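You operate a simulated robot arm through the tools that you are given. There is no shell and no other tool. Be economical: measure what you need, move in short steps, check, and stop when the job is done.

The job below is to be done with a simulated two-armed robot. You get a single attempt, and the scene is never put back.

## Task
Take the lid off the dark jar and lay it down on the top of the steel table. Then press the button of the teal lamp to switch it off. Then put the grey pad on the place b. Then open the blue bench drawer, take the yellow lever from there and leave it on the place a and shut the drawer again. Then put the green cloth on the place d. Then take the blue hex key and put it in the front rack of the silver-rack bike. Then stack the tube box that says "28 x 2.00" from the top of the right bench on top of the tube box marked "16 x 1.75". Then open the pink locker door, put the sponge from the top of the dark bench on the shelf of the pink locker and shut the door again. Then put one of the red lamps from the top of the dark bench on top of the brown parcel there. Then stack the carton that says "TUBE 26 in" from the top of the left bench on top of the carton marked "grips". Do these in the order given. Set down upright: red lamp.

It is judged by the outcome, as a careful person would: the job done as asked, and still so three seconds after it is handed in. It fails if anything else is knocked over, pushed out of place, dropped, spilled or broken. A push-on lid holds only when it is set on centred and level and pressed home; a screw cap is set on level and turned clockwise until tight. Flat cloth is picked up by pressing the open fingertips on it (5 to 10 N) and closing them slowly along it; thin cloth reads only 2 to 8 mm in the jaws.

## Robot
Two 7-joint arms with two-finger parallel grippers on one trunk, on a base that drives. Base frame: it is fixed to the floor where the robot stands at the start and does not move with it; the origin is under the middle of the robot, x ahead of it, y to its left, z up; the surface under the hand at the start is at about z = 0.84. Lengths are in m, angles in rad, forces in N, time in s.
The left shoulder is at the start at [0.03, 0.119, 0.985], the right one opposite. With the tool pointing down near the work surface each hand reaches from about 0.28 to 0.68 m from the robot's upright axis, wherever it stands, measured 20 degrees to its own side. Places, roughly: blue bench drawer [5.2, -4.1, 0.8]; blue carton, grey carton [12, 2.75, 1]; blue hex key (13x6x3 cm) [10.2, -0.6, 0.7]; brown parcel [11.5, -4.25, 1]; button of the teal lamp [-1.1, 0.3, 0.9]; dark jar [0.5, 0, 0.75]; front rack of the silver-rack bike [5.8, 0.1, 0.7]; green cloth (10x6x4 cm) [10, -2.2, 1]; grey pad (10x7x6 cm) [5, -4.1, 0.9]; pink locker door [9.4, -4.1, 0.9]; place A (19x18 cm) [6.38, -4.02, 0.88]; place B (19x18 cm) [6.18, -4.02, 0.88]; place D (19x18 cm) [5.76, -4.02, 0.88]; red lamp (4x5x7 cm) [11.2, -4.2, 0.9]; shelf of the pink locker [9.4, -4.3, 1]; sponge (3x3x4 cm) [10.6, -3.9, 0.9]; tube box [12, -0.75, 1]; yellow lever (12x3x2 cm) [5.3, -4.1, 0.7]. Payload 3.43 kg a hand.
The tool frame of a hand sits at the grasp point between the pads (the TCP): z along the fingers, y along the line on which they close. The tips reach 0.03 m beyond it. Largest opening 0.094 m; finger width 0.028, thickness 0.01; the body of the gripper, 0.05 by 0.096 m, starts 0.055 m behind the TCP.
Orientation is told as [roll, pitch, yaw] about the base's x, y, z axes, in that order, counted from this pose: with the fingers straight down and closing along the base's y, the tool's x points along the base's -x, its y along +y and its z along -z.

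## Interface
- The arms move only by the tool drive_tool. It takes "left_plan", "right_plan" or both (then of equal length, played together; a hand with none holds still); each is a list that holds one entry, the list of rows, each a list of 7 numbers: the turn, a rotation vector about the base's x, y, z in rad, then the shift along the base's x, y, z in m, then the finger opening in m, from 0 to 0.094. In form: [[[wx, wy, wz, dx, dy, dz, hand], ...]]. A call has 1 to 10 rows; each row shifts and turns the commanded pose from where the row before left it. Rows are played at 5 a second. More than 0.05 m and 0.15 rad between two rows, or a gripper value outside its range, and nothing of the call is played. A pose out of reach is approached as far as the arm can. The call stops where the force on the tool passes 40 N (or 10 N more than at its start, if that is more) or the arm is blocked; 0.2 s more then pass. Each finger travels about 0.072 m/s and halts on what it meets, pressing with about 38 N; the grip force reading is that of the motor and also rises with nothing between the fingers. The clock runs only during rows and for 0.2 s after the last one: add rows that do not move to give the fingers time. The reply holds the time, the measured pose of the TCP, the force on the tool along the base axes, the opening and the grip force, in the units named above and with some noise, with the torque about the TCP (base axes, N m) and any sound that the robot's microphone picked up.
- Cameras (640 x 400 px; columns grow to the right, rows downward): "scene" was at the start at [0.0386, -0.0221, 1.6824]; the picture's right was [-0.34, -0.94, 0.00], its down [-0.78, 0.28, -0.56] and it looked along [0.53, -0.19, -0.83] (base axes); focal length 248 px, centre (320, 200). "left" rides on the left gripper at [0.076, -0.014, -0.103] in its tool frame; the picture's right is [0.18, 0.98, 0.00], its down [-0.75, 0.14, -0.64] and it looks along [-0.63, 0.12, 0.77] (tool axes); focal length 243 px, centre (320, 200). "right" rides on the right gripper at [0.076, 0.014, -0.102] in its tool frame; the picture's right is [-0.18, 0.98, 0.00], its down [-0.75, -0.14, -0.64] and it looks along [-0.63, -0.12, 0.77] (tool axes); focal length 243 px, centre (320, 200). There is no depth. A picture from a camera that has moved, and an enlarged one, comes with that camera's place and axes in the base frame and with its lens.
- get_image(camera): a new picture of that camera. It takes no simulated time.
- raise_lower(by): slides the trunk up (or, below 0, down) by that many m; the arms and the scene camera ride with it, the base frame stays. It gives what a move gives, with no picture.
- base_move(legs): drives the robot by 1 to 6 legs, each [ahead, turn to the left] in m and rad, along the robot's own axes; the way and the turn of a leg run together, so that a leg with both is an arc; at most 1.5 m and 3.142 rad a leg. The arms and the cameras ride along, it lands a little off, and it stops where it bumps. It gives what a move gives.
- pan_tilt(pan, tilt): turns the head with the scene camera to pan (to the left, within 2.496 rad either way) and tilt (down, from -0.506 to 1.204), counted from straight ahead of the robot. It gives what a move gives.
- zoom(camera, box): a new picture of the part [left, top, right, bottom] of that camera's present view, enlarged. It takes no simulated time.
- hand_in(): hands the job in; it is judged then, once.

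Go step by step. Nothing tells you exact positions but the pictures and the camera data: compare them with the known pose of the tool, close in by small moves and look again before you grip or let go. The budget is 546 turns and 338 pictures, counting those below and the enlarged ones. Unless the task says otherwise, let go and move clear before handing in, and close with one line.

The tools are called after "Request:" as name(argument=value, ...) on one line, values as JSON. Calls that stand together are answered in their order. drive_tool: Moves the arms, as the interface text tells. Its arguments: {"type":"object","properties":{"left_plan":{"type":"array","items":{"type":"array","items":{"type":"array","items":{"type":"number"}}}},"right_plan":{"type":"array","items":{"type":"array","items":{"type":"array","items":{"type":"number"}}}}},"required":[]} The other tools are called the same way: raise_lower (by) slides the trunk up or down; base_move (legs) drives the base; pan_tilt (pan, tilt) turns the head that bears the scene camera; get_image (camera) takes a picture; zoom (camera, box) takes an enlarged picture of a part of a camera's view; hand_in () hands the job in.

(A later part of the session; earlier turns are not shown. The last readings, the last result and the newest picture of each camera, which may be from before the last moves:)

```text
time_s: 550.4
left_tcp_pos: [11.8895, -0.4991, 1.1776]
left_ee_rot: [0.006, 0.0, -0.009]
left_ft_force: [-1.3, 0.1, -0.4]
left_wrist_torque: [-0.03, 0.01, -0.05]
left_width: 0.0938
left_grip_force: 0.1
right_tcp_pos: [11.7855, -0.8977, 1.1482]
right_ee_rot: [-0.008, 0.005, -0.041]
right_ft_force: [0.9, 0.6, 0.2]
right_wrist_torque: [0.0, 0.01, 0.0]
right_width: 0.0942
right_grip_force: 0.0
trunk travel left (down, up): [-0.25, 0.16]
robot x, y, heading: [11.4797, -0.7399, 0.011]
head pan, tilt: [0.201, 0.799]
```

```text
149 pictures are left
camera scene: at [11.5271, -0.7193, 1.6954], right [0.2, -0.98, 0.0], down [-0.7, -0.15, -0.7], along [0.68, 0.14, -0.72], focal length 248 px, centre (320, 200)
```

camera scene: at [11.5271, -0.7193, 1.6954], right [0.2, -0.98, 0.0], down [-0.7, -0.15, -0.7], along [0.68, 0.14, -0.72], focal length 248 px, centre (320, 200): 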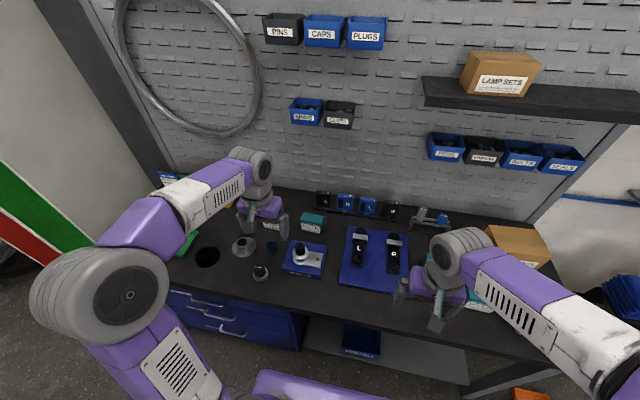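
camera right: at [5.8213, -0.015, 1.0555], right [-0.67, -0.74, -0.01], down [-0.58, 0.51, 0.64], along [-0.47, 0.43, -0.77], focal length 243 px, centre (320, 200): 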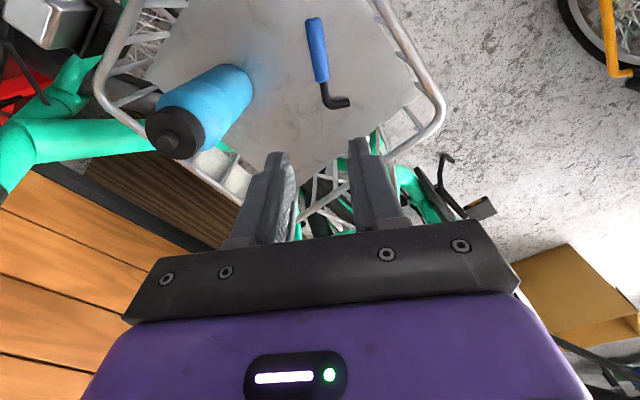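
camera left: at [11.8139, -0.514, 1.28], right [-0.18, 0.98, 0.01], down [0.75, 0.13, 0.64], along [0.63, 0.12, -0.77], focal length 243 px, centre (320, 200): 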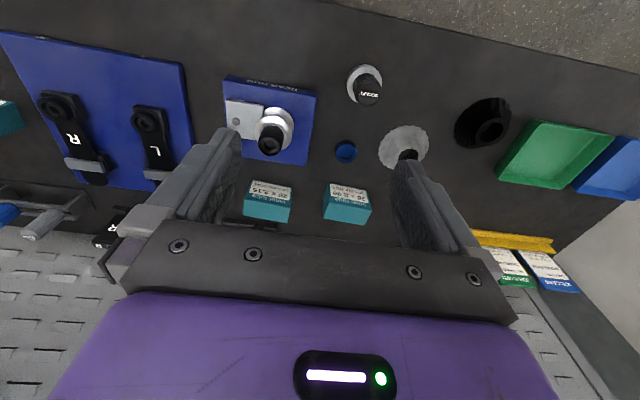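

Request:
zoom(camera="left", box=[220, 150, 420, 250])

Request:
zoom(camera="scene", box=[230, 190, 350, 265])

```text
3.20 times, centred on (320, 200) of left
camera zoom: at [11.8139, -0.514, 1.28], right [-0.18, 0.98, 0.01], down [0.75, 0.13, 0.64], along [0.63, 0.12, -0.77], focal length 776 px, centre (320, 200)
```

zoom: 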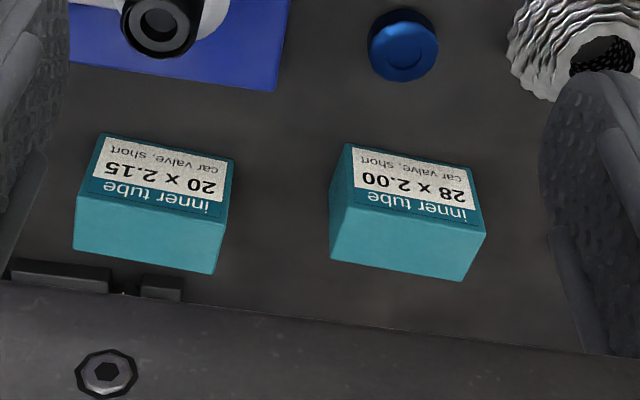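

```text
5.33 times, centred on (290, 228) of scene
camera zoom: at [11.5271, -0.7193, 1.6954], right [0.2, -0.98, 0.0], down [-0.7, -0.15, -0.7], along [0.68, 0.14, -0.72], focal length 1323 px, centre (480, 53)
```

zoom: 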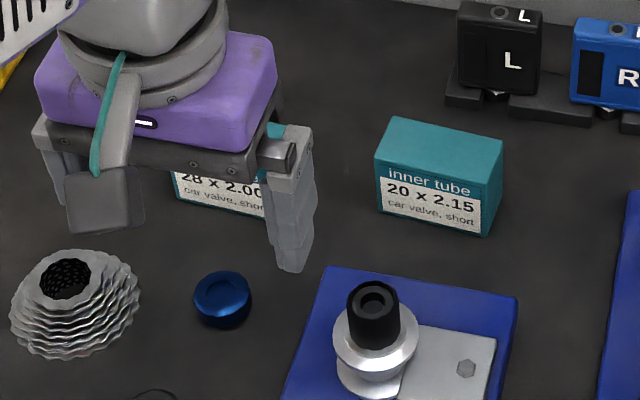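

Request:
drive_tool(left_plan=[[[0, 0, -0.1465, 0.01, 0.005, 0, 0.094], [0, 0, -0.1465, 0.01, 0.005, 0, 0.094], [0, 0, -0.1465, 0.015, 0.005, 0, 0.094], [0, 0, -0.1465, 0.015, 0.005, 0, 0.094], [0, 0, -0.1465, 0.015, 0.005, -0.01, 0.094], [0, 0, -0.1465, 0.015, 0.005, -0.01, 0.094], [0, 0, -0.1465, 0.015, 0.005, -0.01, 0.094], [0, 0, -0.1465, 0.015, 0.005, -0.01, 0.094], [0, 0, -0.1465, 0.015, 0.005, -0.01, 0.08], [0, 0, -0.1465, 0.015, 0.005, -0.01, 0.075]]])

Request:
drive_tool(left_plan=[[[0, 0, -0.1465, 0.015, 0.01, -0.02, 0.075], [0, 0, 0, 0.02, 0.01, -0.03, 0.075], [0, 0, 0, 0.02, 0.01, -0.02, 0.075], [0, 0, 0, 0, 0, 0, 0.075]]])

Request:
get_image(camera="left")

```text
time_s: 552.6
left_tcp_pos: [12.0334, -0.4487, 1.1161]
left_ee_rot: [0.005, 0.0, -1.475]
left_ft_force: [0.8, 0.0, -0.2]
left_wrist_torque: [0.0, 0.04, 0.01]
left_width: 0.0747
left_grip_force: 0.1
right_tcp_pos: [11.7856, -0.8977, 1.1475]
right_ee_rot: [-0.008, 0.005, -0.04]
right_ft_force: [-0.6, -0.3, -1.3]
right_wrist_torque: [0.0, 0.0, -0.03]
right_width: 0.094
right_grip_force: 0.1
trunk travel left (down, up): [-0.25, 0.16]
robot x, y, heading: [11.4819, -0.7377, 0.002]
head pan, tilt: [0.201, 0.799]
```

```text
time_s: 553.6
left_tcp_pos: [12.0853, -0.4197, 1.0468]
left_ee_rot: [0.007, 0.002, -1.62]
left_ft_force: [-0.2, 1.7, -0.4]
left_wrist_torque: [0.0, 0.0, 0.01]
left_width: 0.075
left_grip_force: 0.1
right_tcp_pos: [11.7844, -0.898, 1.1477]
right_ee_rot: [-0.008, 0.005, -0.04]
right_ft_force: [0.7, 0.6, -0.6]
right_wrist_torque: [0.01, -0.01, 0.02]
right_width: 0.0942
right_grip_force: 0.1
trunk travel left (down, up): [-0.25, 0.16]
robot x, y, heading: [11.4801, -0.7334, 0.001]
head pan, tilt: [0.201, 0.799]
```

```text
146 pictures are left
camera left: at [12.076, -0.3431, 1.1486], right [0.99, 0.14, 0.01], down [0.1, -0.76, 0.64], along [0.09, -0.64, -0.77], focal length 243 px, centre (320, 200)
```

left: 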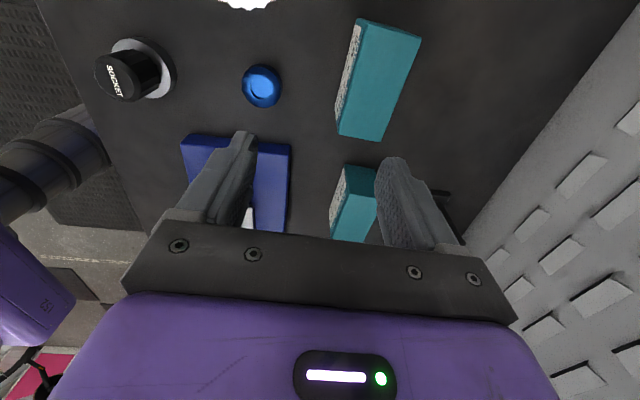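

Request:
drive_tool(left_plan=[[[0, 0, 0, 0.02, 0.015, -0.03, 0.075], [0, 0, 0, 0.022, 0.015, -0.03, 0.075], [0, 0, 0, 0, 0, 0, 0.075]]])

Request:
get_image(camera="left")

Request:
zoom(camera="scene", box=[230, 170, 350, 245])

```text
time_s: 554.4
left_tcp_pos: [12.1063, -0.3977, 0.9837]
left_ee_rot: [0.004, 0.001, -1.62]
left_ft_force: [-0.1, 0.0, -0.6]
left_wrist_torque: [0.0, 0.01, -0.02]
left_width: 0.0751
left_grip_force: 0.1
left hand out of reach, approached as far as the arm can: row 2
right_tcp_pos: [11.7846, -0.8986, 1.1477]
right_ee_rot: [-0.007, 0.006, -0.04]
right_ft_force: [-0.3, -0.8, -0.2]
right_wrist_torque: [-0.03, 0.02, -0.04]
right_width: 0.094
right_grip_force: 0.1
trunk travel left (down, up): [-0.25, 0.16]
robot x, y, heading: [11.4819, -0.7334, 0.0]
head pan, tilt: [0.201, 0.799]
```

```text
145 pictures are left
camera left: at [12.0951, -0.3211, 1.0861], right [0.99, 0.14, 0.01], down [0.1, -0.76, 0.64], along [0.09, -0.64, -0.77], focal length 243 px, centre (320, 200)
```

left: 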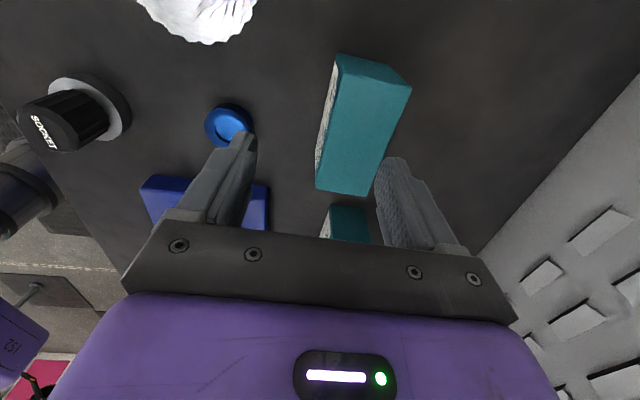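

```text
5.33 times, centred on (290, 208) of scene
camera zoom: at [11.5287, -0.7194, 1.6954], right [0.2, -0.98, 0.0], down [-0.7, -0.15, -0.7], along [0.68, 0.14, -0.72], focal length 1323 px, centre (480, 160)
```

zoom: 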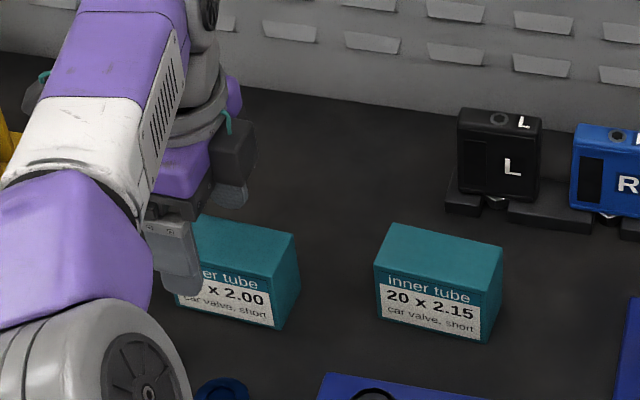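

Just out of reach; I lift, shift the base 10 cm further left, and retry.

Request:
drive_tool(left_plan=[[[0, 0, 0, -0.02, 0, 0.045, 0.075], [0, 0, 0, -0.03, 0, 0.04, 0.075], [0, 0, 0, -0.03, -0.01, 0.04, 0.075], [0, 0, 0, -0.03, -0.02, 0.02, 0.075]]])

Request:
base_move(legs=[[-0.2, 0], [0, 0.45], [0.25, 0], [0, -0.45]])

Request:
get_image(camera="left")

```text
refused: row 3 steps farther than a row can; nothing moved
```

```text
time_s: 560.0
left_tcp_pos: [12.1346, -0.2926, 0.9846]
left_ee_rot: [0.006, 0.002, -1.626]
left_ft_force: [0.3, 0.2, 0.1]
left_wrist_torque: [0.0, 0.01, 0.01]
left_width: 0.075
left_grip_force: 0.1
right_tcp_pos: [11.8112, -0.7916, 1.1469]
right_ee_rot: [-0.007, 0.005, -0.046]
right_ft_force: [0.6, -0.1, -0.6]
right_wrist_torque: [0.0, -0.02, 0.0]
right_width: 0.094
right_grip_force: 0.0
trunk travel left (down, up): [-0.25, 0.16]
robot x, y, heading: [11.5017, -0.624, -0.006]
head pan, tilt: [0.201, 0.799]
```

```text
143 pictures are left
camera left: at [12.1237, -0.2153, 1.0867], right [0.99, 0.13, 0.01], down [0.1, -0.76, 0.64], along [0.09, -0.64, -0.77], focal length 243 px, centre (320, 200)
```

left: 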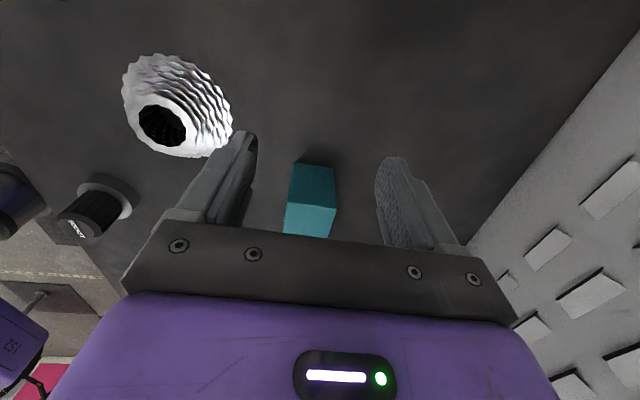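

The drive was refused while the base moved; the hand stayed above everything luckily. I raise the hand and check that nothing was disturbed.

Request:
drive_tool(left_plan=[[[0, 0, 0, 0, 0, 0.04, 0.075], [0, 0, 0, 0, -0.02, 0.03, 0.075], [0, 0, 0, 0, -0.03, 0.02, 0.075], [0, 0, 0, 0, -0.03, 0, 0.075], [0, 0, 0, 0, 0, 0, 0.075]]])

Request:
get_image(camera="scene")

Request:
get_image(camera="left")

```text
time_s: 561.2
left_tcp_pos: [12.1338, -0.3713, 1.0758]
left_ee_rot: [0.004, 0.0, -1.621]
left_ft_force: [-0.1, 0.2, 0.4]
left_wrist_torque: [-0.03, 0.0, -0.03]
left_width: 0.0753
left_grip_force: 0.0
left hand out of reach, approached as far as the arm can: row 1, 4
right_tcp_pos: [11.8105, -0.79, 1.148]
right_ee_rot: [-0.006, 0.005, -0.045]
right_ft_force: [-0.6, 0.4, 0.7]
right_wrist_torque: [-0.01, -0.01, -0.04]
right_width: 0.094
right_grip_force: 0.1
trunk travel left (down, up): [-0.25, 0.16]
robot x, y, heading: [11.5048, -0.628, -0.004]
head pan, tilt: [0.201, 0.799]
```

```text
142 pictures are left
camera scene: at [11.5547, -0.6095, 1.6954], right [0.2, -0.98, 0.0], down [-0.7, -0.14, -0.7], along [0.68, 0.14, -0.72], focal length 248 px, centre (320, 200)
```

scene: 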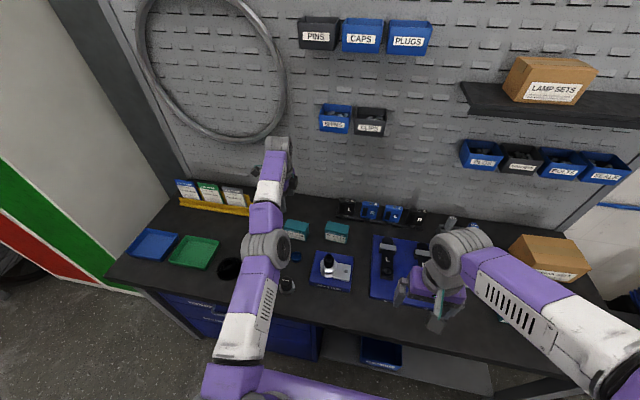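

```text
141 pictures are left
camera left: at [12.1235, -0.2949, 1.177], right [0.99, 0.13, 0.0], down [0.1, -0.76, 0.64], along [0.09, -0.64, -0.77], focal length 243 px, centre (320, 200)
```

left: 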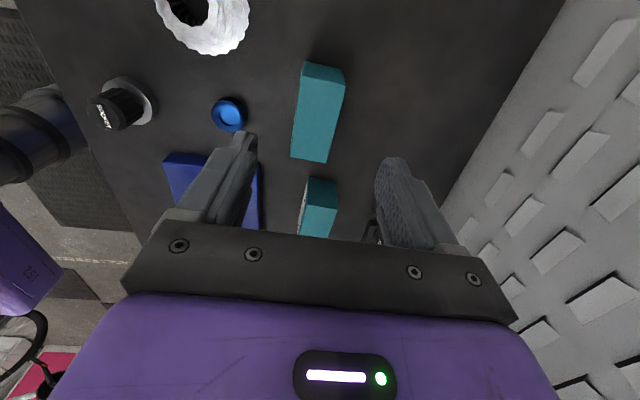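

Request:
drive_tool(left_plan=[[[0, 0, 0, 0, -0.018, -0.04, 0.075], [0, 0, 0, 0, 0, -0.045, 0.075], [0, 0, 0, 0, 0, -0.03, 0.075], [0, 0, 0, 0, 0, 0, 0.075]]])

Request:
get_image(camera="left")

```text
time_s: 562.2
left_tcp_pos: [12.1535, -0.39, 0.9619]
left_ee_rot: [0.006, 0.001, -1.624]
left_ft_force: [0.4, 0.7, 0.4]
left_wrist_torque: [0.0, 0.0, 0.01]
left_width: 0.0753
left_grip_force: 0.1
left hand out of reach, approached as far as the arm can: row 1, 2
right_tcp_pos: [11.8111, -0.7914, 1.1478]
right_ee_rot: [-0.006, 0.004, -0.046]
right_ft_force: [1.0, 0.4, 0.3]
right_wrist_torque: [0.02, 0.01, 0.0]
right_width: 0.0937
right_grip_force: 0.0
trunk travel left (down, up): [-0.25, 0.16]
robot x, y, heading: [11.5029, -0.6292, -0.003]
head pan, tilt: [0.201, 0.799]
```

```text
140 pictures are left
camera left: at [12.1428, -0.3125, 1.0635], right [0.99, 0.13, 0.01], down [0.1, -0.76, 0.64], along [0.09, -0.64, -0.77], focal length 243 px, centre (320, 200)
```

left: 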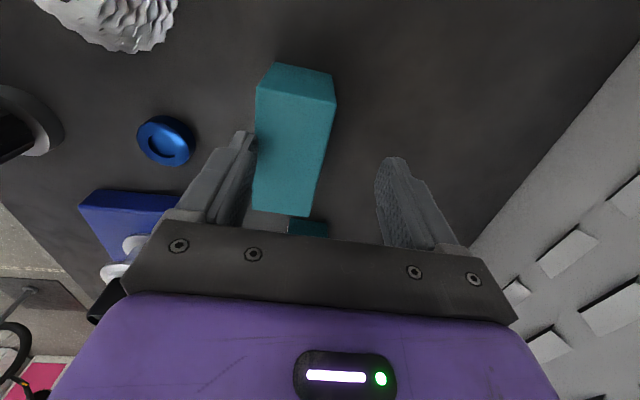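

Request:
drive_tool(left_plan=[[[0, 0, 0, 0, 0, 0.02, 0.08], [0, 0, 0, -0.017, 0.004, 0, 0.08], [0, 0, 0, 0, 0, 0, 0.08]]])

Request:
get_image(camera="left")

```text
time_s: 563.0
left_tcp_pos: [12.1504, -0.3849, 0.9837]
left_ee_rot: [0.004, 0.0, -1.626]
left_ft_force: [-0.4, 0.0, -0.1]
left_wrist_torque: [-0.01, 0.02, 0.04]
left_width: 0.0802
left_grip_force: 0.1
left hand out of reach, approached as far as the arm can: row 2
right_tcp_pos: [11.8095, -0.7914, 1.1472]
right_ee_rot: [-0.008, 0.005, -0.046]
right_ft_force: [-0.2, 0.4, 0.1]
right_wrist_torque: [-0.02, -0.01, -0.01]
right_width: 0.094
right_grip_force: 0.0
trunk travel left (down, up): [-0.25, 0.16]
robot x, y, heading: [11.5017, -0.629, -0.003]
head pan, tilt: [0.201, 0.799]
```

```text
139 pictures are left
camera left: at [12.1407, -0.3092, 1.0859], right [0.99, 0.13, 0.01], down [0.1, -0.76, 0.64], along [0.09, -0.64, -0.77], focal length 243 px, centre (320, 200)
```

left: 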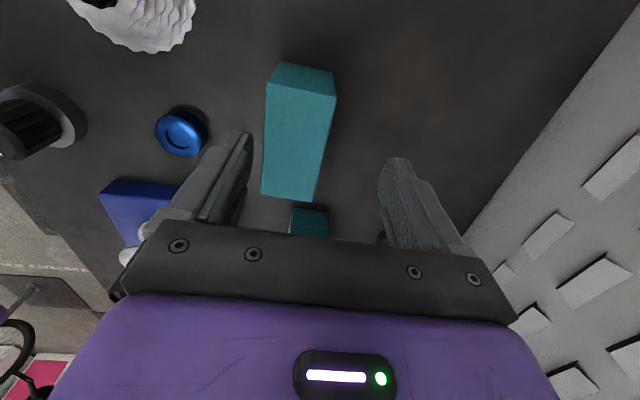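

Request:
drive_tool(left_plan=[[[0, 0, 0.05, -0.008, 0, 0.01, 0.08], [0, 0, 0, -0.008, 0, 0.01, 0.08], [0, 0, 0, -0.005, 0, 0, 0.08]]])

Request:
get_image(camera="scene")

```text
time_s: 563.8
left_tcp_pos: [12.1489, -0.3846, 1.0049]
left_ee_rot: [0.004, 0.0, -1.575]
left_ft_force: [0.9, 0.1, -0.1]
left_wrist_torque: [0.01, -0.02, 0.0]
left_width: 0.0799
left_grip_force: 0.0
left hand out of reach, approached as far as the arm can: row 1, 2, 3
right_tcp_pos: [11.8113, -0.79, 1.1468]
right_ee_rot: [-0.008, 0.007, -0.046]
right_ft_force: [0.0, -0.1, 0.5]
right_wrist_torque: [0.0, -0.01, -0.02]
right_width: 0.0941
right_grip_force: 0.0
trunk travel left (down, up): [-0.25, 0.16]
robot x, y, heading: [11.502, -0.6321, 0.001]
head pan, tilt: [0.201, 0.799]
```

```text
138 pictures are left
camera scene: at [11.555, -0.6101, 1.6954], right [0.2, -0.98, 0.0], down [-0.7, -0.14, -0.7], along [0.68, 0.14, -0.72], focal length 248 px, centre (320, 200)
```

scene: 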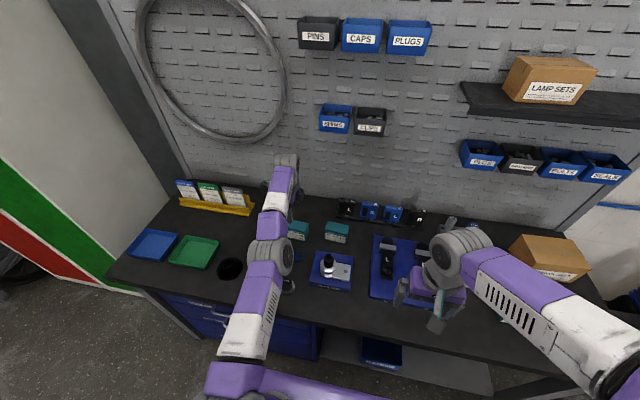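

The left elbow has taken an awkward pose; I retract the hand to its home pose and come in again.

Request:
drive_tool(left_plan=[[[0, 0, 0.1, 0, 0, 0.045, 0.08], [0, 0, 0.1, 0, 0, 0.045, 0.08], [0, 0, 0.14, -0.03, 0, 0.03, 0.08], [0, 0, 0.14, -0.045, 0, 0, 0.08], [0, 0, 0.14, -0.045, 0, 0, 0.08], [0, 0, 0.14, -0.045, 0, 0, 0.08], [0, 0, 0.14, -0.045, 0, 0, 0.08], [0, 0, 0.14, -0.045, 0, 0, 0.08], [0, 0, 0.14, -0.04, 0, 0, 0.08], [0, 0, 0.14, -0.02, 0, 0, 0.08]]])

Request:
get_image(camera="scene")

```text
time_s: 566.0
left_tcp_pos: [12.0819, -0.349, 1.2056]
left_ee_rot: [0.007, 0.001, -0.251]
left_ft_force: [-0.4, -0.5, -0.3]
left_wrist_torque: [0.01, 0.0, -0.03]
left_width: 0.0798
left_grip_force: 0.0
left hand out of reach, approached as far as the arm can: row 1, 2, 3, 4, 5, 6, 7, 8, 9, 10
right_tcp_pos: [11.8111, -0.7912, 1.1474]
right_ee_rot: [-0.006, 0.005, -0.046]
right_ft_force: [-1.0, 0.2, -0.2]
right_wrist_torque: [-0.02, 0.02, 0.03]
right_width: 0.0941
right_grip_force: 0.0
trunk travel left (down, up): [-0.25, 0.16]
robot x, y, heading: [11.5021, -0.6297, -0.007]
head pan, tilt: [0.201, 0.799]
```

```text
137 pictures are left
camera scene: at [11.5547, -0.6098, 1.6954], right [0.2, -0.98, 0.0], down [-0.7, -0.14, -0.7], along [0.68, 0.14, -0.72], focal length 248 px, centre (320, 200)
```

scene: 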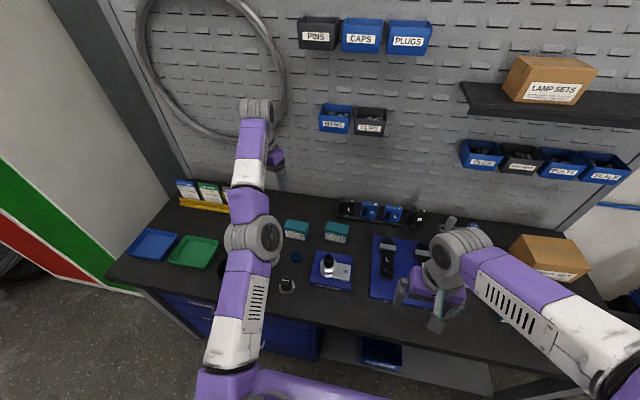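

Request:
drive_tool(left_plan=[[[0, 0, 0.1, -0.03, -0.01, -0.02, 0.08], [0, 0, 0.1, -0.04, -0.01, -0.02, 0.08], [0, 0, 0.05, -0.04, -0.01, -0.01, 0.08], [0, 0, 0, -0.04, -0.01, 0, 0.08], [0, 0, 0, -0.04, -0.01, 0, 0.08], [0, 0, 0, -0.04, -0.01, 0, 0.08], [0, 0, 0, 0, 0, 0, 0.08]]])

Request:
get_image(camera="scene")

```text
time_s: 567.6
left_tcp_pos: [12.0843, -0.3669, 1.2078]
left_ee_rot: [0.006, 0.002, -0.002]
left_ft_force: [-0.5, -0.7, 0.4]
left_wrist_torque: [0.04, 0.04, -0.02]
left_width: 0.08
left_grip_force: 0.1
left hand out of reach, approached as far as the arm can: row 1, 2, 3, 4, 5, 6
right_tcp_pos: [11.8111, -0.7918, 1.1473]
right_ee_rot: [-0.007, 0.006, -0.046]
right_ft_force: [-0.2, -0.4, 0.4]
right_wrist_torque: [0.02, 0.0, 0.02]
right_width: 0.0941
right_grip_force: 0.2
trunk travel left (down, up): [-0.25, 0.16]
robot x, y, heading: [11.502, -0.6252, -0.007]
head pan, tilt: [0.201, 0.799]
```

```text
136 pictures are left
camera scene: at [11.5551, -0.6106, 1.6954], right [0.2, -0.98, 0.0], down [-0.7, -0.14, -0.7], along [0.68, 0.14, -0.72], focal length 248 px, centre (320, 200)
```

scene: 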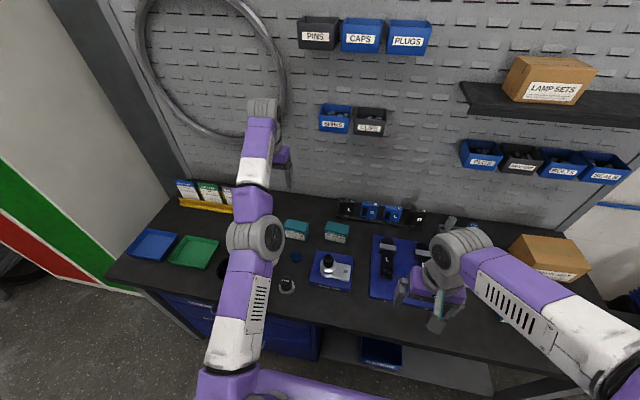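

Request:
drive_tool(left_plan=[[[0, -0.12, 0, 0, 0, 0, 0.08], [0, -0.12, 0, 0, 0, 0, 0.08], [0, -0.12, 0, -0.02, 0, 0, 0.08], [0, -0.12, 0, -0.03, 0, 0, 0.08], [0, 0, 0, -0.04, 0, 0, 0.08], [0, 0, 0, -0.04, 0, 0, 0.08], [0, 0, 0, 0, 0, 0, 0.08]]])

```text
time_s: 569.2
left_tcp_pos: [12.1208, -0.3322, 1.3102]
left_ee_rot: [0.007, -0.479, -0.004]
left_ft_force: [0.5, -0.5, 0.3]
left_wrist_torque: [0.0, -0.01, 0.01]
left_width: 0.0799
left_grip_force: 0.1
left hand out of reach, approached as far as the arm can: row 1, 2, 3, 4, 5, 6
right_tcp_pos: [11.8118, -0.7901, 1.148]
right_ee_rot: [-0.007, 0.006, -0.044]
right_ft_force: [0.1, 0.1, -0.1]
right_wrist_torque: [0.01, -0.03, 0.0]
right_width: 0.0939
right_grip_force: 0.2
trunk travel left (down, up): [-0.25, 0.16]
robot x, y, heading: [11.5056, -0.63, -0.003]
head pan, tilt: [0.201, 0.799]
```

Request:
drive_tool(left_plan=[[[0, 0.12, 0, -0.02, 0, -0.03, 0.08], [0, 0.12, 0, -0.02, 0, -0.03, 0.08], [0, 0.12, 0, -0.02, 0, -0.03, 0.08], [0, 0.12, 0, -0.02, 0, -0.03, 0.08], [0, 0, 0, -0.02, 0.02, -0.03, 0.08], [0, 0, 0, -0.02, 0.03, -0.02, 0.08], [0, 0, 0, -0.02, 0.03, 0, 0.08], [0, 0, 0, -0.02, 0.03, 0, 0.08]]])

Request:
get_image(camera="scene")

```text
time_s: 571.0
left_tcp_pos: [12.0413, -0.1976, 1.1776]
left_ee_rot: [0.005, 0.003, -0.004]
left_ft_force: [-0.2, -0.8, 0.7]
left_wrist_torque: [0.03, -0.03, 0.01]
left_width: 0.0798
left_grip_force: 0.0
left hand out of reach, approached as far as the arm can: row 1, 2, 3, 4, 5, 6, 7, 8
right_tcp_pos: [11.811, -0.7899, 1.1474]
right_ee_rot: [-0.007, 0.004, -0.046]
right_ft_force: [0.9, -0.9, 0.3]
right_wrist_torque: [-0.01, 0.04, 0.01]
right_width: 0.0938
right_grip_force: 0.0
trunk travel left (down, up): [-0.25, 0.16]
robot x, y, heading: [11.5023, -0.6266, -0.004]
head pan, tilt: [0.201, 0.799]
```

```text
135 pictures are left
camera scene: at [11.5546, -0.6089, 1.6954], right [0.2, -0.98, 0.0], down [-0.7, -0.14, -0.7], along [0.68, 0.14, -0.72], focal length 248 px, centre (320, 200)
```

scene: 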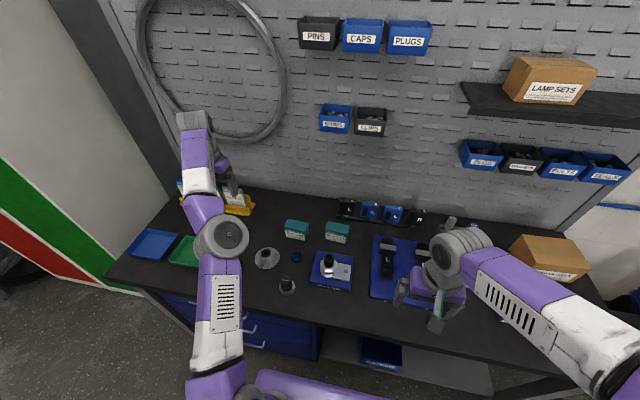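

Request:
drive_tool(left_plan=[[[0, 0, 0, -0.045, 0, -0.01, 0.08], [0, 0, 0, -0.045, 0, -0.01, 0.08], [0, 0, 0, -0.045, 0, -0.01, 0.08], [0, 0, 0, -0.045, 0, -0.01, 0.08]]])

Request:
drive_tool(left_plan=[[[0, 0, 0.15, 0, 0, 0, 0.08], [0, 0, 0.15, -0.02, 0, 0, 0.08], [0, 0, 0.15, -0.03, 0, 0, 0.08], [0, 0, 0.15, -0.03, 0, 0, 0.08], [0, 0, 0, -0.045, 0, 0, 0.08], [0, 0, 0, -0.045, 0, 0, 0.08]]])

```text
time_s: 572.0
left_tcp_pos: [11.9864, -0.1178, 1.1874]
left_ee_rot: [0.004, 0.003, -0.003]
left_ft_force: [-0.1, -0.3, -0.1]
left_wrist_torque: [-0.02, 0.01, -0.01]
left_width: 0.0803
left_grip_force: 0.1
left hand out of reach, approached as far as the arm can: row 1, 2, 3, 4
right_tcp_pos: [11.8089, -0.7897, 1.1486]
right_ee_rot: [-0.008, 0.005, -0.046]
right_ft_force: [-0.2, 0.9, 0.5]
right_wrist_torque: [-0.03, 0.0, 0.0]
right_width: 0.094
right_grip_force: 0.1
trunk travel left (down, up): [-0.25, 0.16]
robot x, y, heading: [11.5052, -0.6262, -0.005]
head pan, tilt: [0.201, 0.799]
```

```text
time_s: 573.4
left_tcp_pos: [11.8789, -0.059, 1.2178]
left_ee_rot: [0.005, -0.028, 0.604]
left_ft_force: [-1.2, -5.1, -10.6]
left_wrist_torque: [0.32, -0.07, 0.0]
left_width: 0.0799
left_grip_force: 0.0
left hand out of reach, approached as far as the arm can: row 2, 3, 4, 5
right_tcp_pos: [11.8042, -0.7929, 1.1495]
right_ee_rot: [-0.004, 0.0, -0.046]
right_ft_force: [-3.2, -0.8, 0.1]
right_wrist_torque: [0.06, -0.18, 0.02]
right_width: 0.0942
right_grip_force: 0.0
trunk travel left (down, up): [-0.25, 0.16]
robot x, y, heading: [11.5051, -0.6222, -0.004]
head pan, tilt: [0.201, 0.799]
```

Request:
get_image(camera="scene")

Request:
get_image(camera="left")

```text
134 pictures are left
camera scene: at [11.5456, -0.6139, 1.6959], right [0.2, -0.98, 0.0], down [-0.7, -0.14, -0.7], along [0.69, 0.14, -0.71], focal length 248 px, centre (320, 200)
```

scene: 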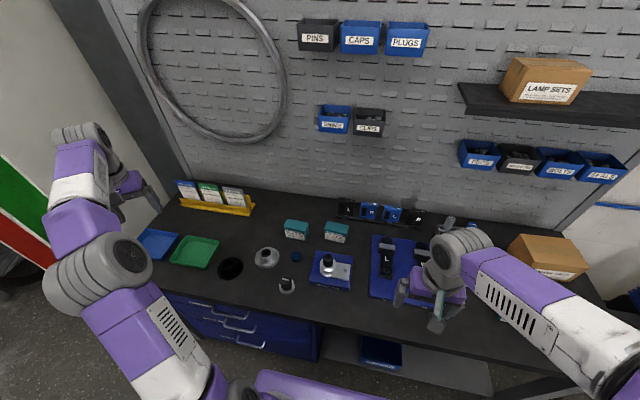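

```text
133 pictures are left
camera left: at [11.8239, -0.116, 1.3167], right [-0.71, 0.7, 0.0], down [0.53, 0.53, 0.66], along [0.47, 0.47, -0.75], focal length 243 px, centre (320, 200)
```

left: 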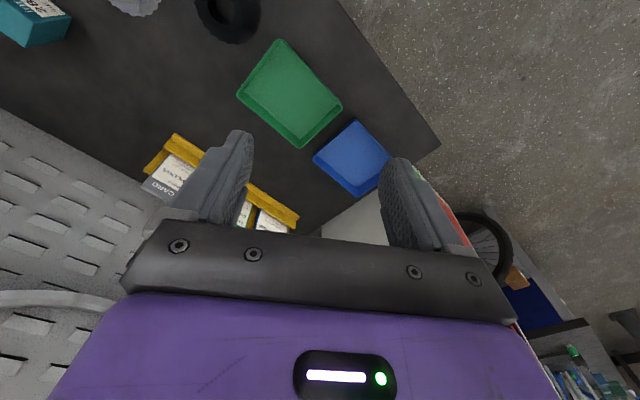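

The elbow is bent outward again. I bring the hand back to its home pose away from the locker.

Request:
drive_tool(left_plan=[[[0, 0, 0, -0.01, -0.03, -0.01, 0.08], [0, 0, -0.1, -0.02, -0.04, -0.01, 0.08], [0, 0, -0.1, -0.02, -0.04, -0.01, 0.08], [0, 0, -0.1, -0.01, -0.04, 0, 0.08], [0, 0, -0.1, 0, -0.04, 0, 0.08], [0, 0, -0.1, 0, -0.04, 0, 0.08], [0, 0, -0.1, 0, -0.04, 0, 0.08], [0, 0, 0, 0, -0.04, 0, 0.08], [0, 0, 0, 0, -0.04, 0, 0.08], [0, 0, 0, 0, -0.03, 0, 0.08]]])

Request:
get_image(camera="scene")

```text
time_s: 575.6
left_tcp_pos: [11.8237, -0.4442, 1.1802]
left_ee_rot: [0.008, -0.001, -0.004]
left_ft_force: [-0.2, -1.0, 0.2]
left_wrist_torque: [0.02, -0.03, -0.03]
left_width: 0.0797
left_grip_force: 0.0
right_tcp_pos: [11.8109, -0.7916, 1.1473]
right_ee_rot: [-0.007, 0.004, -0.044]
right_ft_force: [0.1, -0.8, -0.1]
right_wrist_torque: [-0.01, 0.0, 0.03]
right_width: 0.0941
right_grip_force: 0.0
trunk travel left (down, up): [-0.25, 0.16]
robot x, y, heading: [11.5071, -0.6257, -0.001]
head pan, tilt: [0.201, 0.799]
```

```text
132 pictures are left
camera scene: at [11.5551, -0.6106, 1.6954], right [0.2, -0.98, 0.0], down [-0.7, -0.14, -0.7], along [0.68, 0.14, -0.72], focal length 248 px, centre (320, 200)
```

scene: 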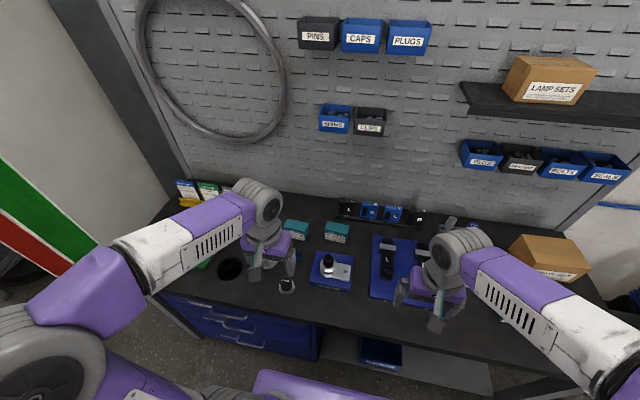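

Request:
drive_tool(left_plan=[[[0, 0, -0.147, 0.01, 0.005, -0.005, 0.08], [0, 0, -0.147, 0.01, 0.005, -0.005, 0.08], [0, 0, -0.147, 0.01, 0.005, -0.01, 0.08], [0, 0, -0.147, 0.01, 0.005, -0.01, 0.08], [0, 0, -0.147, 0.02, 0.005, -0.01, 0.08], [0, 0, -0.147, 0.02, 0.005, -0.02, 0.08], [0, 0, -0.147, 0.02, 0.005, -0.02, 0.08], [0, 0, -0.147, 0.02, 0.005, -0.02, 0.08], [0, 0, -0.147, 0.02, 0.005, -0.02, 0.08], [0, 0, -0.147, 0.02, 0.005, -0.02, 0.08]]])

Request:
drive_tool(left_plan=[[[0, 0, -0.147, 0.02, 0.005, -0.02, 0.08], [0, 0, 0, 0.03, 0, -0.015, 0.08], [0, 0, 0, 0.03, 0, 0, 0.08], [0, 0, 0, 0.03, 0, 0, 0.08], [0, 0, 0, 0.03, 0, 0, 0.08], [0, 0, 0, 0.0, 0, 0, 0.08]]])

Request:
get_image(camera="left")

```text
time_s: 577.8
left_tcp_pos: [11.9857, -0.3936, 1.0385]
left_ee_rot: [0.007, 0.0, -1.475]
left_ft_force: [0.5, -0.3, 0.5]
left_wrist_torque: [0.02, 0.03, -0.04]
left_width: 0.0799
left_grip_force: 0.2
right_tcp_pos: [11.812, -0.7898, 1.1466]
right_ee_rot: [-0.007, 0.005, -0.046]
right_ft_force: [-0.6, -0.2, -0.3]
right_wrist_torque: [0.02, 0.01, 0.0]
right_width: 0.0946
right_grip_force: 0.0
trunk travel left (down, up): [-0.25, 0.16]
robot x, y, heading: [11.5057, -0.6279, 0.002]
head pan, tilt: [0.201, 0.799]
```

```text
time_s: 579.2
left_tcp_pos: [12.1224, -0.3869, 1.0037]
left_ee_rot: [0.007, 0.002, -1.621]
left_ft_force: [0.2, 0.5, -0.8]
left_wrist_torque: [0.03, 0.0, 0.03]
left_width: 0.0799
left_grip_force: 0.1
right_tcp_pos: [11.8106, -0.7896, 1.1479]
right_ee_rot: [-0.006, 0.005, -0.046]
right_ft_force: [-0.6, 0.4, -0.2]
right_wrist_torque: [-0.01, 0.02, -0.02]
right_width: 0.0938
right_grip_force: 0.0
trunk travel left (down, up): [-0.25, 0.16]
robot x, y, heading: [11.509, -0.6266, -0.001]
head pan, tilt: [0.201, 0.799]
```

```text
131 pictures are left
camera left: at [12.1134, -0.3105, 1.1054], right [0.99, 0.13, 0.01], down [0.1, -0.76, 0.64], along [0.09, -0.64, -0.77], focal length 243 px, centre (320, 200)
```

left: 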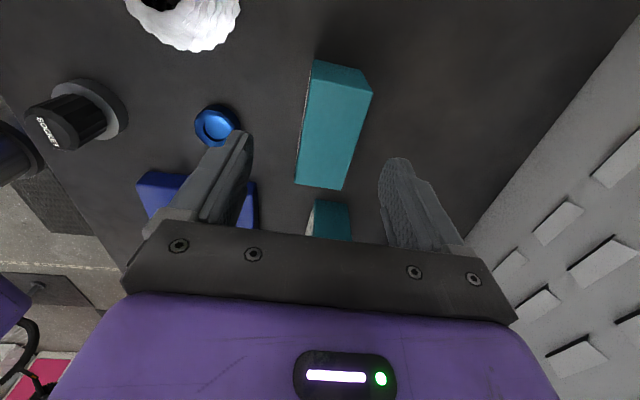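

Request:
drive_tool(left_plan=[[[0, 0, 0, 0.01, 0.002, -0.025, 0.08], [0, 0, 0, 0, 0, -0.03, 0.08], [0, 0, 0, 0, 0, -0.023, 0.08], [0, 0, 0, 0, 0, 0, 0.08]]])

Request:
get_image(camera="left")

```text
time_s: 580.2
left_tcp_pos: [12.1348, -0.3861, 0.9271]
left_ee_rot: [0.007, 0.0, -1.622]
left_ft_force: [0.1, 0.5, -0.7]
left_wrist_torque: [-0.01, 0.0, -0.01]
left_width: 0.08
left_grip_force: 0.1
right_tcp_pos: [11.8093, -0.7909, 1.1467]
right_ee_rot: [-0.006, 0.003, -0.046]
right_ft_force: [0.4, 0.4, 0.2]
right_wrist_torque: [-0.05, 0.01, 0.0]
right_width: 0.094
right_grip_force: 0.0
trunk travel left (down, up): [-0.25, 0.16]
robot x, y, heading: [11.5024, -0.625, 0.001]
head pan, tilt: [0.201, 0.799]
```

```text
130 pictures are left
camera left: at [12.1252, -0.3091, 1.0278], right [0.99, 0.13, 0.01], down [0.1, -0.76, 0.64], along [0.09, -0.64, -0.77], focal length 243 px, centre (320, 200)
```

left: 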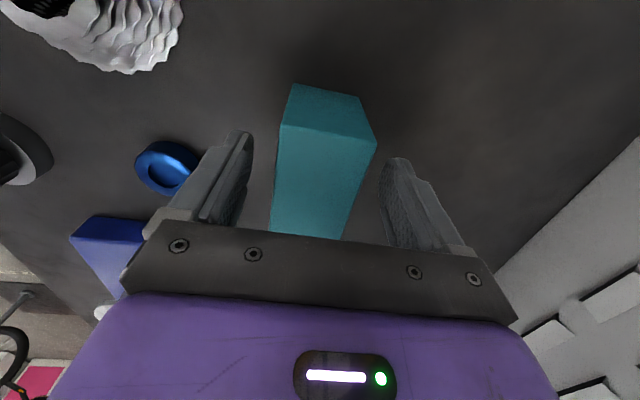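

Request:
drive_tool(left_plan=[[[0, 0, 0, 0, 0, 0, 0.06], [0, 0, 0, 0, 0, 0, 0.04], [0, 0, 0, 0, 0, 0, 0.03], [0, 0, 0, 0, 0, 0, 0.03], [0, 0, 0, 0, 0, 0.01, 0.03], [0, 0, 0, 0, 0, 0.02, 0.03], [0, 0, 0, -0.01, 0, 0.03, 0.03], [0, 0, 0, -0.02, 0, 0.03, 0.03], [0, 0, 0, 0, 0, 0, 0.03]]])

Request:
get_image(camera="left")

```text
time_s: 582.2
left_tcp_pos: [12.1038, -0.3854, 1.0155]
left_ee_rot: [0.004, 0.001, -1.622]
left_ft_force: [-0.1, -0.7, -0.8]
left_wrist_torque: [0.03, -0.01, 0.01]
left_width: 0.0491
left_grip_force: 38.3
right_tcp_pos: [11.8126, -0.7898, 1.1479]
right_ee_rot: [-0.008, 0.005, -0.044]
right_ft_force: [0.6, 0.8, -0.3]
right_wrist_torque: [-0.01, -0.01, -0.02]
right_width: 0.0941
right_grip_force: 0.0
trunk travel left (down, up): [-0.25, 0.16]
robot x, y, heading: [11.5012, -0.627, -0.003]
head pan, tilt: [0.201, 0.799]
```

```text
129 pictures are left
camera left: at [12.0933, -0.3095, 1.1176], right [0.99, 0.13, 0.01], down [0.1, -0.76, 0.64], along [0.09, -0.64, -0.77], focal length 243 px, centre (320, 200)
```

left: 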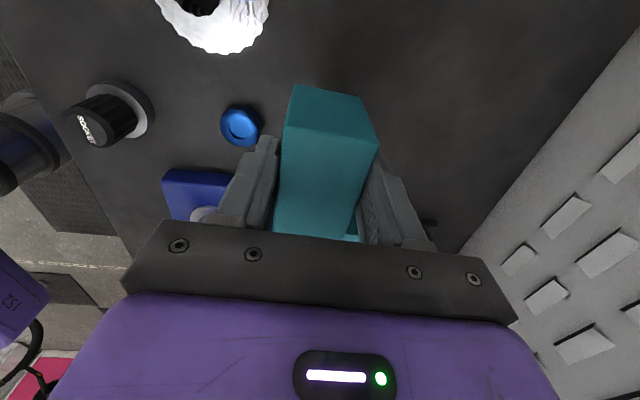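

Box "28 x 2.00" is held. I retract the hand, then zig-zag the base right toward the "16 x 1.75" box.

Request:
drive_tool(left_plan=[[[0, 0, 0, -0.03, 0, 0.03, 0.03], [0, 0, 0, -0.035, -0.005, 0.03, 0.03], [0, 0, 0, -0.035, -0.01, 0.03, 0.03], [0, 0, 0, -0.035, -0.01, 0.03, 0.03], [0, 0, 0, -0.035, -0.01, 0.03, 0.03], [0, 0, 0, -0.035, -0.01, 0.02, 0.03], [0, 0, 0, -0.035, -0.01, 0, 0.03], [0, 0, 0, 0, 0, 0, 0.03]]])

```text
time_s: 584.0
left_tcp_pos: [11.8647, -0.4421, 1.1865]
left_ee_rot: [0.004, 0.001, -1.622]
left_ft_force: [-0.3, -0.4, -1.3]
left_wrist_torque: [0.02, 0.0, 0.0]
left_width: 0.049
left_grip_force: 37.8
right_tcp_pos: [11.8123, -0.7908, 1.1473]
right_ee_rot: [-0.007, 0.006, -0.046]
right_ft_force: [-0.2, 0.8, 0.6]
right_wrist_torque: [0.0, 0.02, -0.02]
right_width: 0.094
right_grip_force: 0.0
trunk travel left (down, up): [-0.25, 0.16]
robot x, y, heading: [11.5038, -0.6299, 0.004]
head pan, tilt: [0.201, 0.799]
```

Request:
base_move(legs=[[0, 0.9], [-0.37, 0], [0, -1.8], [0.36, 0], [0, 0.9]])

Request:
get_image(camera="scene")

```text
time_s: 597.2
left_tcp_pos: [11.8679, -0.9909, 1.1877]
left_ee_rot: [0.008, 0.002, -1.6]
left_ft_force: [0.6, -0.5, -1.5]
left_wrist_torque: [0.04, 0.0, 0.0]
left_width: 0.049
left_grip_force: 38.1
right_tcp_pos: [11.822, -1.3417, 1.1467]
right_ee_rot: [-0.006, 0.006, -0.025]
right_ft_force: [0.5, -0.9, 0.4]
right_wrist_torque: [-0.03, -0.01, 0.04]
right_width: 0.0941
right_grip_force: 0.1
trunk travel left (down, up): [-0.25, 0.16]
robot x, y, heading: [11.5146, -1.1866, 0.017]
head pan, tilt: [0.201, 0.799]
```

```text
128 pictures are left
camera scene: at [11.5622, -1.167, 1.6954], right [0.22, -0.98, 0.0], down [-0.7, -0.16, -0.7], along [0.68, 0.15, -0.72], focal length 248 px, centre (320, 200)
```

scene: 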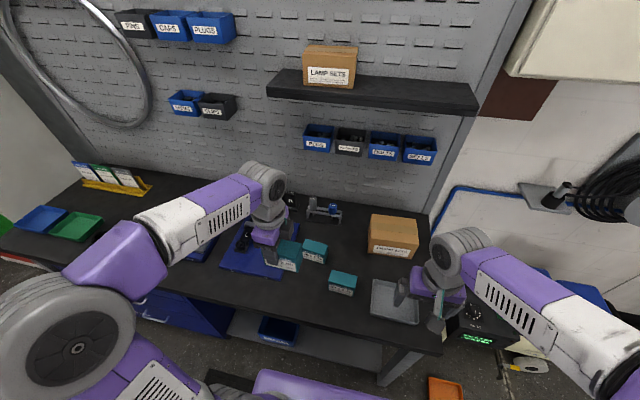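

Request:
zoom(camera="scene", box=[260, 215, 380, 305])

Request:
get_image(camera="left")

```text
4.44 times, centred on (320, 260) of scene
camera zoom: at [11.5622, -1.167, 1.6954], right [0.22, -0.98, 0.0], down [-0.7, -0.16, -0.7], along [0.68, 0.15, -0.72], focal length 1102 px, centre (320, -67)
```

zoom: 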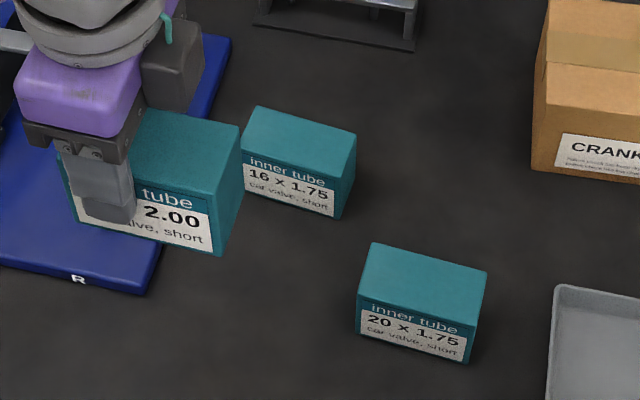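

```text
126 pictures are left
camera left: at [11.8555, -0.9155, 1.2894], right [0.99, 0.16, 0.01], down [0.12, -0.76, 0.64], along [0.1, -0.63, -0.77], focal length 243 px, centre (320, 200)
```

left: 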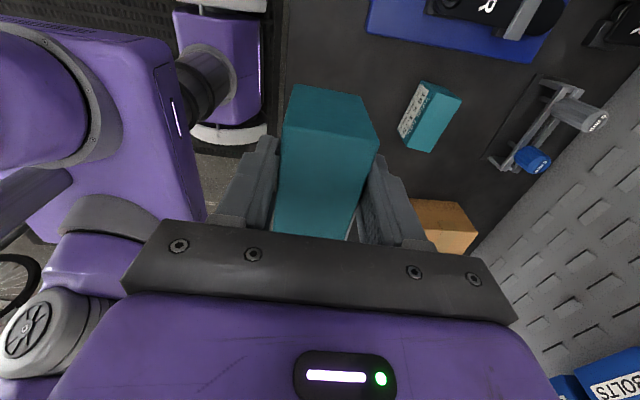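

Request:
drive_tool(left_plan=[[[0, 0, -0.02, 0.025, -0.005, -0.02, 0.03], [0, 0, -0.02, 0.03, -0.005, -0.02, 0.03], [0, 0, 0, 0.03, -0.005, -0.02, 0.03], [0, 0, 0, 0.03, -0.01, -0.02, 0.03], [0, 0, 0, 0.03, -0.01, -0.02, 0.03], [0, 0, 0, 0.036, -0.005, -0.01, 0.03], [0, 0, 0, 0, 0, 0, 0.03]]])

Request:
zoom(camera="scene", box=[260, 195, 380, 285])

Request:
get_image(camera="left")

```text
time_s: 598.8
left_tcp_pos: [12.0467, -1.032, 1.0783]
left_ee_rot: [0.007, 0.001, -1.64]
left_ft_force: [-0.3, 0.0, -1.7]
left_wrist_torque: [0.06, -0.01, 0.01]
left_width: 0.0492
left_grip_force: 37.1
right_tcp_pos: [11.8208, -1.3413, 1.147]
right_ee_rot: [-0.006, 0.003, -0.025]
right_ft_force: [0.2, 0.6, 0.3]
right_wrist_torque: [-0.01, 0.02, 0.0]
right_width: 0.094
right_grip_force: 0.0
trunk travel left (down, up): [-0.25, 0.16]
robot x, y, heading: [11.5127, -1.1812, 0.025]
head pan, tilt: [0.201, 0.799]
```

```text
4.44 times, centred on (320, 240) of scene
camera zoom: at [11.5611, -1.167, 1.6954], right [0.22, -0.98, 0.0], down [-0.7, -0.16, -0.7], along [0.68, 0.15, -0.72], focal length 1102 px, centre (320, 22)
```

zoom: 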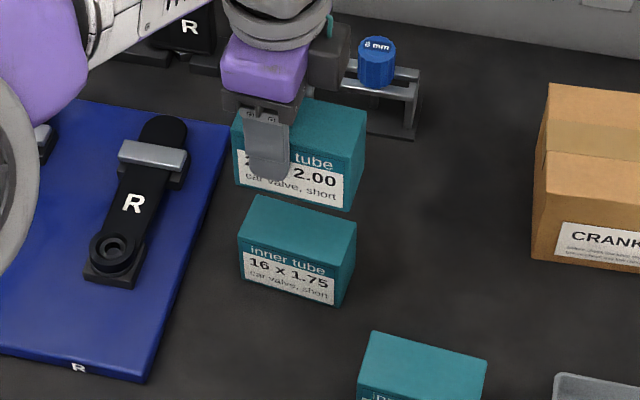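

```text
124 pictures are left
camera left: at [12.0381, -0.9547, 1.1797], right [0.99, 0.12, 0.01], down [0.08, -0.76, 0.64], along [0.08, -0.64, -0.77], focal length 243 px, centre (320, 200)
```

left: 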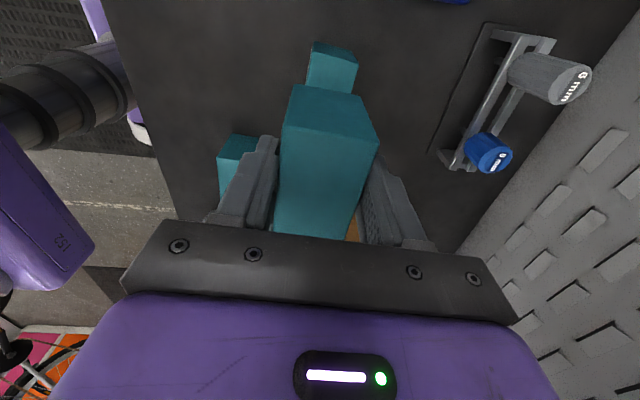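

Request:
drive_tool(left_plan=[[[0, 0, 0, 0.004, 0.001, -0.03, 0.03], [0, 0, 0, 0, 0, -0.03, 0.03], [0, 0, 0, 0, 0, -0.01, 0.03], [0, 0, 0, 0, 0, 0, 0.03]]])

Request:
zoom(camera="scene", box=[270, 195, 350, 255])

```text
time_s: 599.8
left_tcp_pos: [12.0503, -1.0301, 1.0054]
left_ee_rot: [0.006, 0.0, -1.642]
left_ft_force: [-0.7, 0.1, -1.7]
left_wrist_torque: [0.03, -0.05, -0.02]
left_width: 0.049
left_grip_force: 38.2
right_tcp_pos: [11.8218, -1.3415, 1.1475]
right_ee_rot: [-0.007, 0.005, -0.023]
right_ft_force: [0.6, 0.0, 0.0]
right_wrist_torque: [-0.03, 0.01, -0.02]
right_width: 0.0941
right_grip_force: 0.0
trunk travel left (down, up): [-0.25, 0.16]
robot x, y, heading: [11.5105, -1.1802, 0.023]
head pan, tilt: [0.201, 0.799]
```

```text
6.67 times, centred on (310, 225) of scene
camera zoom: at [11.5623, -1.1672, 1.6954], right [0.22, -0.98, 0.0], down [-0.7, -0.16, -0.7], along [0.68, 0.15, -0.72], focal length 1654 px, centre (387, 33)
```

zoom: 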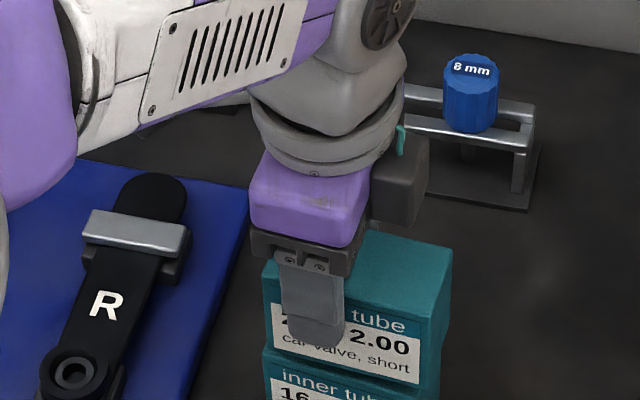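

Request:
drive_tool(left_plan=[[[0, 0, 0, 0, 0, -0.006, 0.03], [0, 0, 0, 0, 0, -0.004, 0.03], [0, 0, 0, 0, 0, -0.002, 0.03], [0, 0, 0, 0, 0, 0, 0.03]]])

Request:
zoom(camera="scene", box=[270, 215, 350, 275])

```text
time_s: 600.8
left_tcp_pos: [12.0522, -1.031, 0.9954]
left_ee_rot: [0.005, 0.0, -1.639]
left_ft_force: [0.3, -0.2, -1.3]
left_wrist_torque: [0.02, -0.02, 0.01]
left_width: 0.0491
left_grip_force: 37.8
right_tcp_pos: [11.8213, -1.3423, 1.1476]
right_ee_rot: [-0.009, 0.004, -0.025]
right_ft_force: [-0.2, -0.6, 0.3]
right_wrist_torque: [-0.01, 0.0, -0.04]
right_width: 0.094
right_grip_force: 0.0
trunk travel left (down, up): [-0.25, 0.16]
robot x, y, heading: [11.5124, -1.1859, 0.02]
head pan, tilt: [0.201, 0.799]
```

```text
6.67 times, centred on (310, 245) of scene
camera zoom: at [11.5622, -1.1671, 1.6954], right [0.22, -0.98, 0.0], down [-0.7, -0.16, -0.7], along [0.68, 0.15, -0.72], focal length 1654 px, centre (387, -100)
```

zoom: 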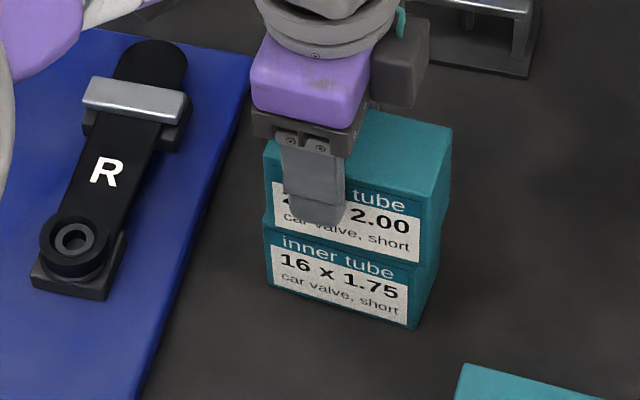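

Request:
drive_tool(left_plan=[[[0, 0, 0, 0, 0, -0.003, 0.03], [0, 0, 0, 0, 0, -0.002, 0.03], [0, 0, 0, 0, 0, -0.002, 0.03], [0, 0, 0, 0, 0, 0, 0.03]]])

```text
time_s: 601.8
left_tcp_pos: [12.0523, -1.0309, 0.9933]
left_ee_rot: [0.016, 0.002, -1.64]
left_ft_force: [-0.4, 4.0, 32.8]
left_wrist_torque: [-0.21, 0.18, -0.01]
left_width: 0.049
left_grip_force: 38.0
right_tcp_pos: [11.8203, -1.3433, 1.1482]
right_ee_rot: [-0.007, 0.002, -0.025]
right_ft_force: [-0.5, 0.6, 0.3]
right_wrist_torque: [0.01, -0.03, 0.0]
right_width: 0.0941
right_grip_force: 0.1
trunk travel left (down, up): [-0.25, 0.16]
robot x, y, heading: [11.5112, -1.1855, 0.024]
head pan, tilt: [0.201, 0.799]
```

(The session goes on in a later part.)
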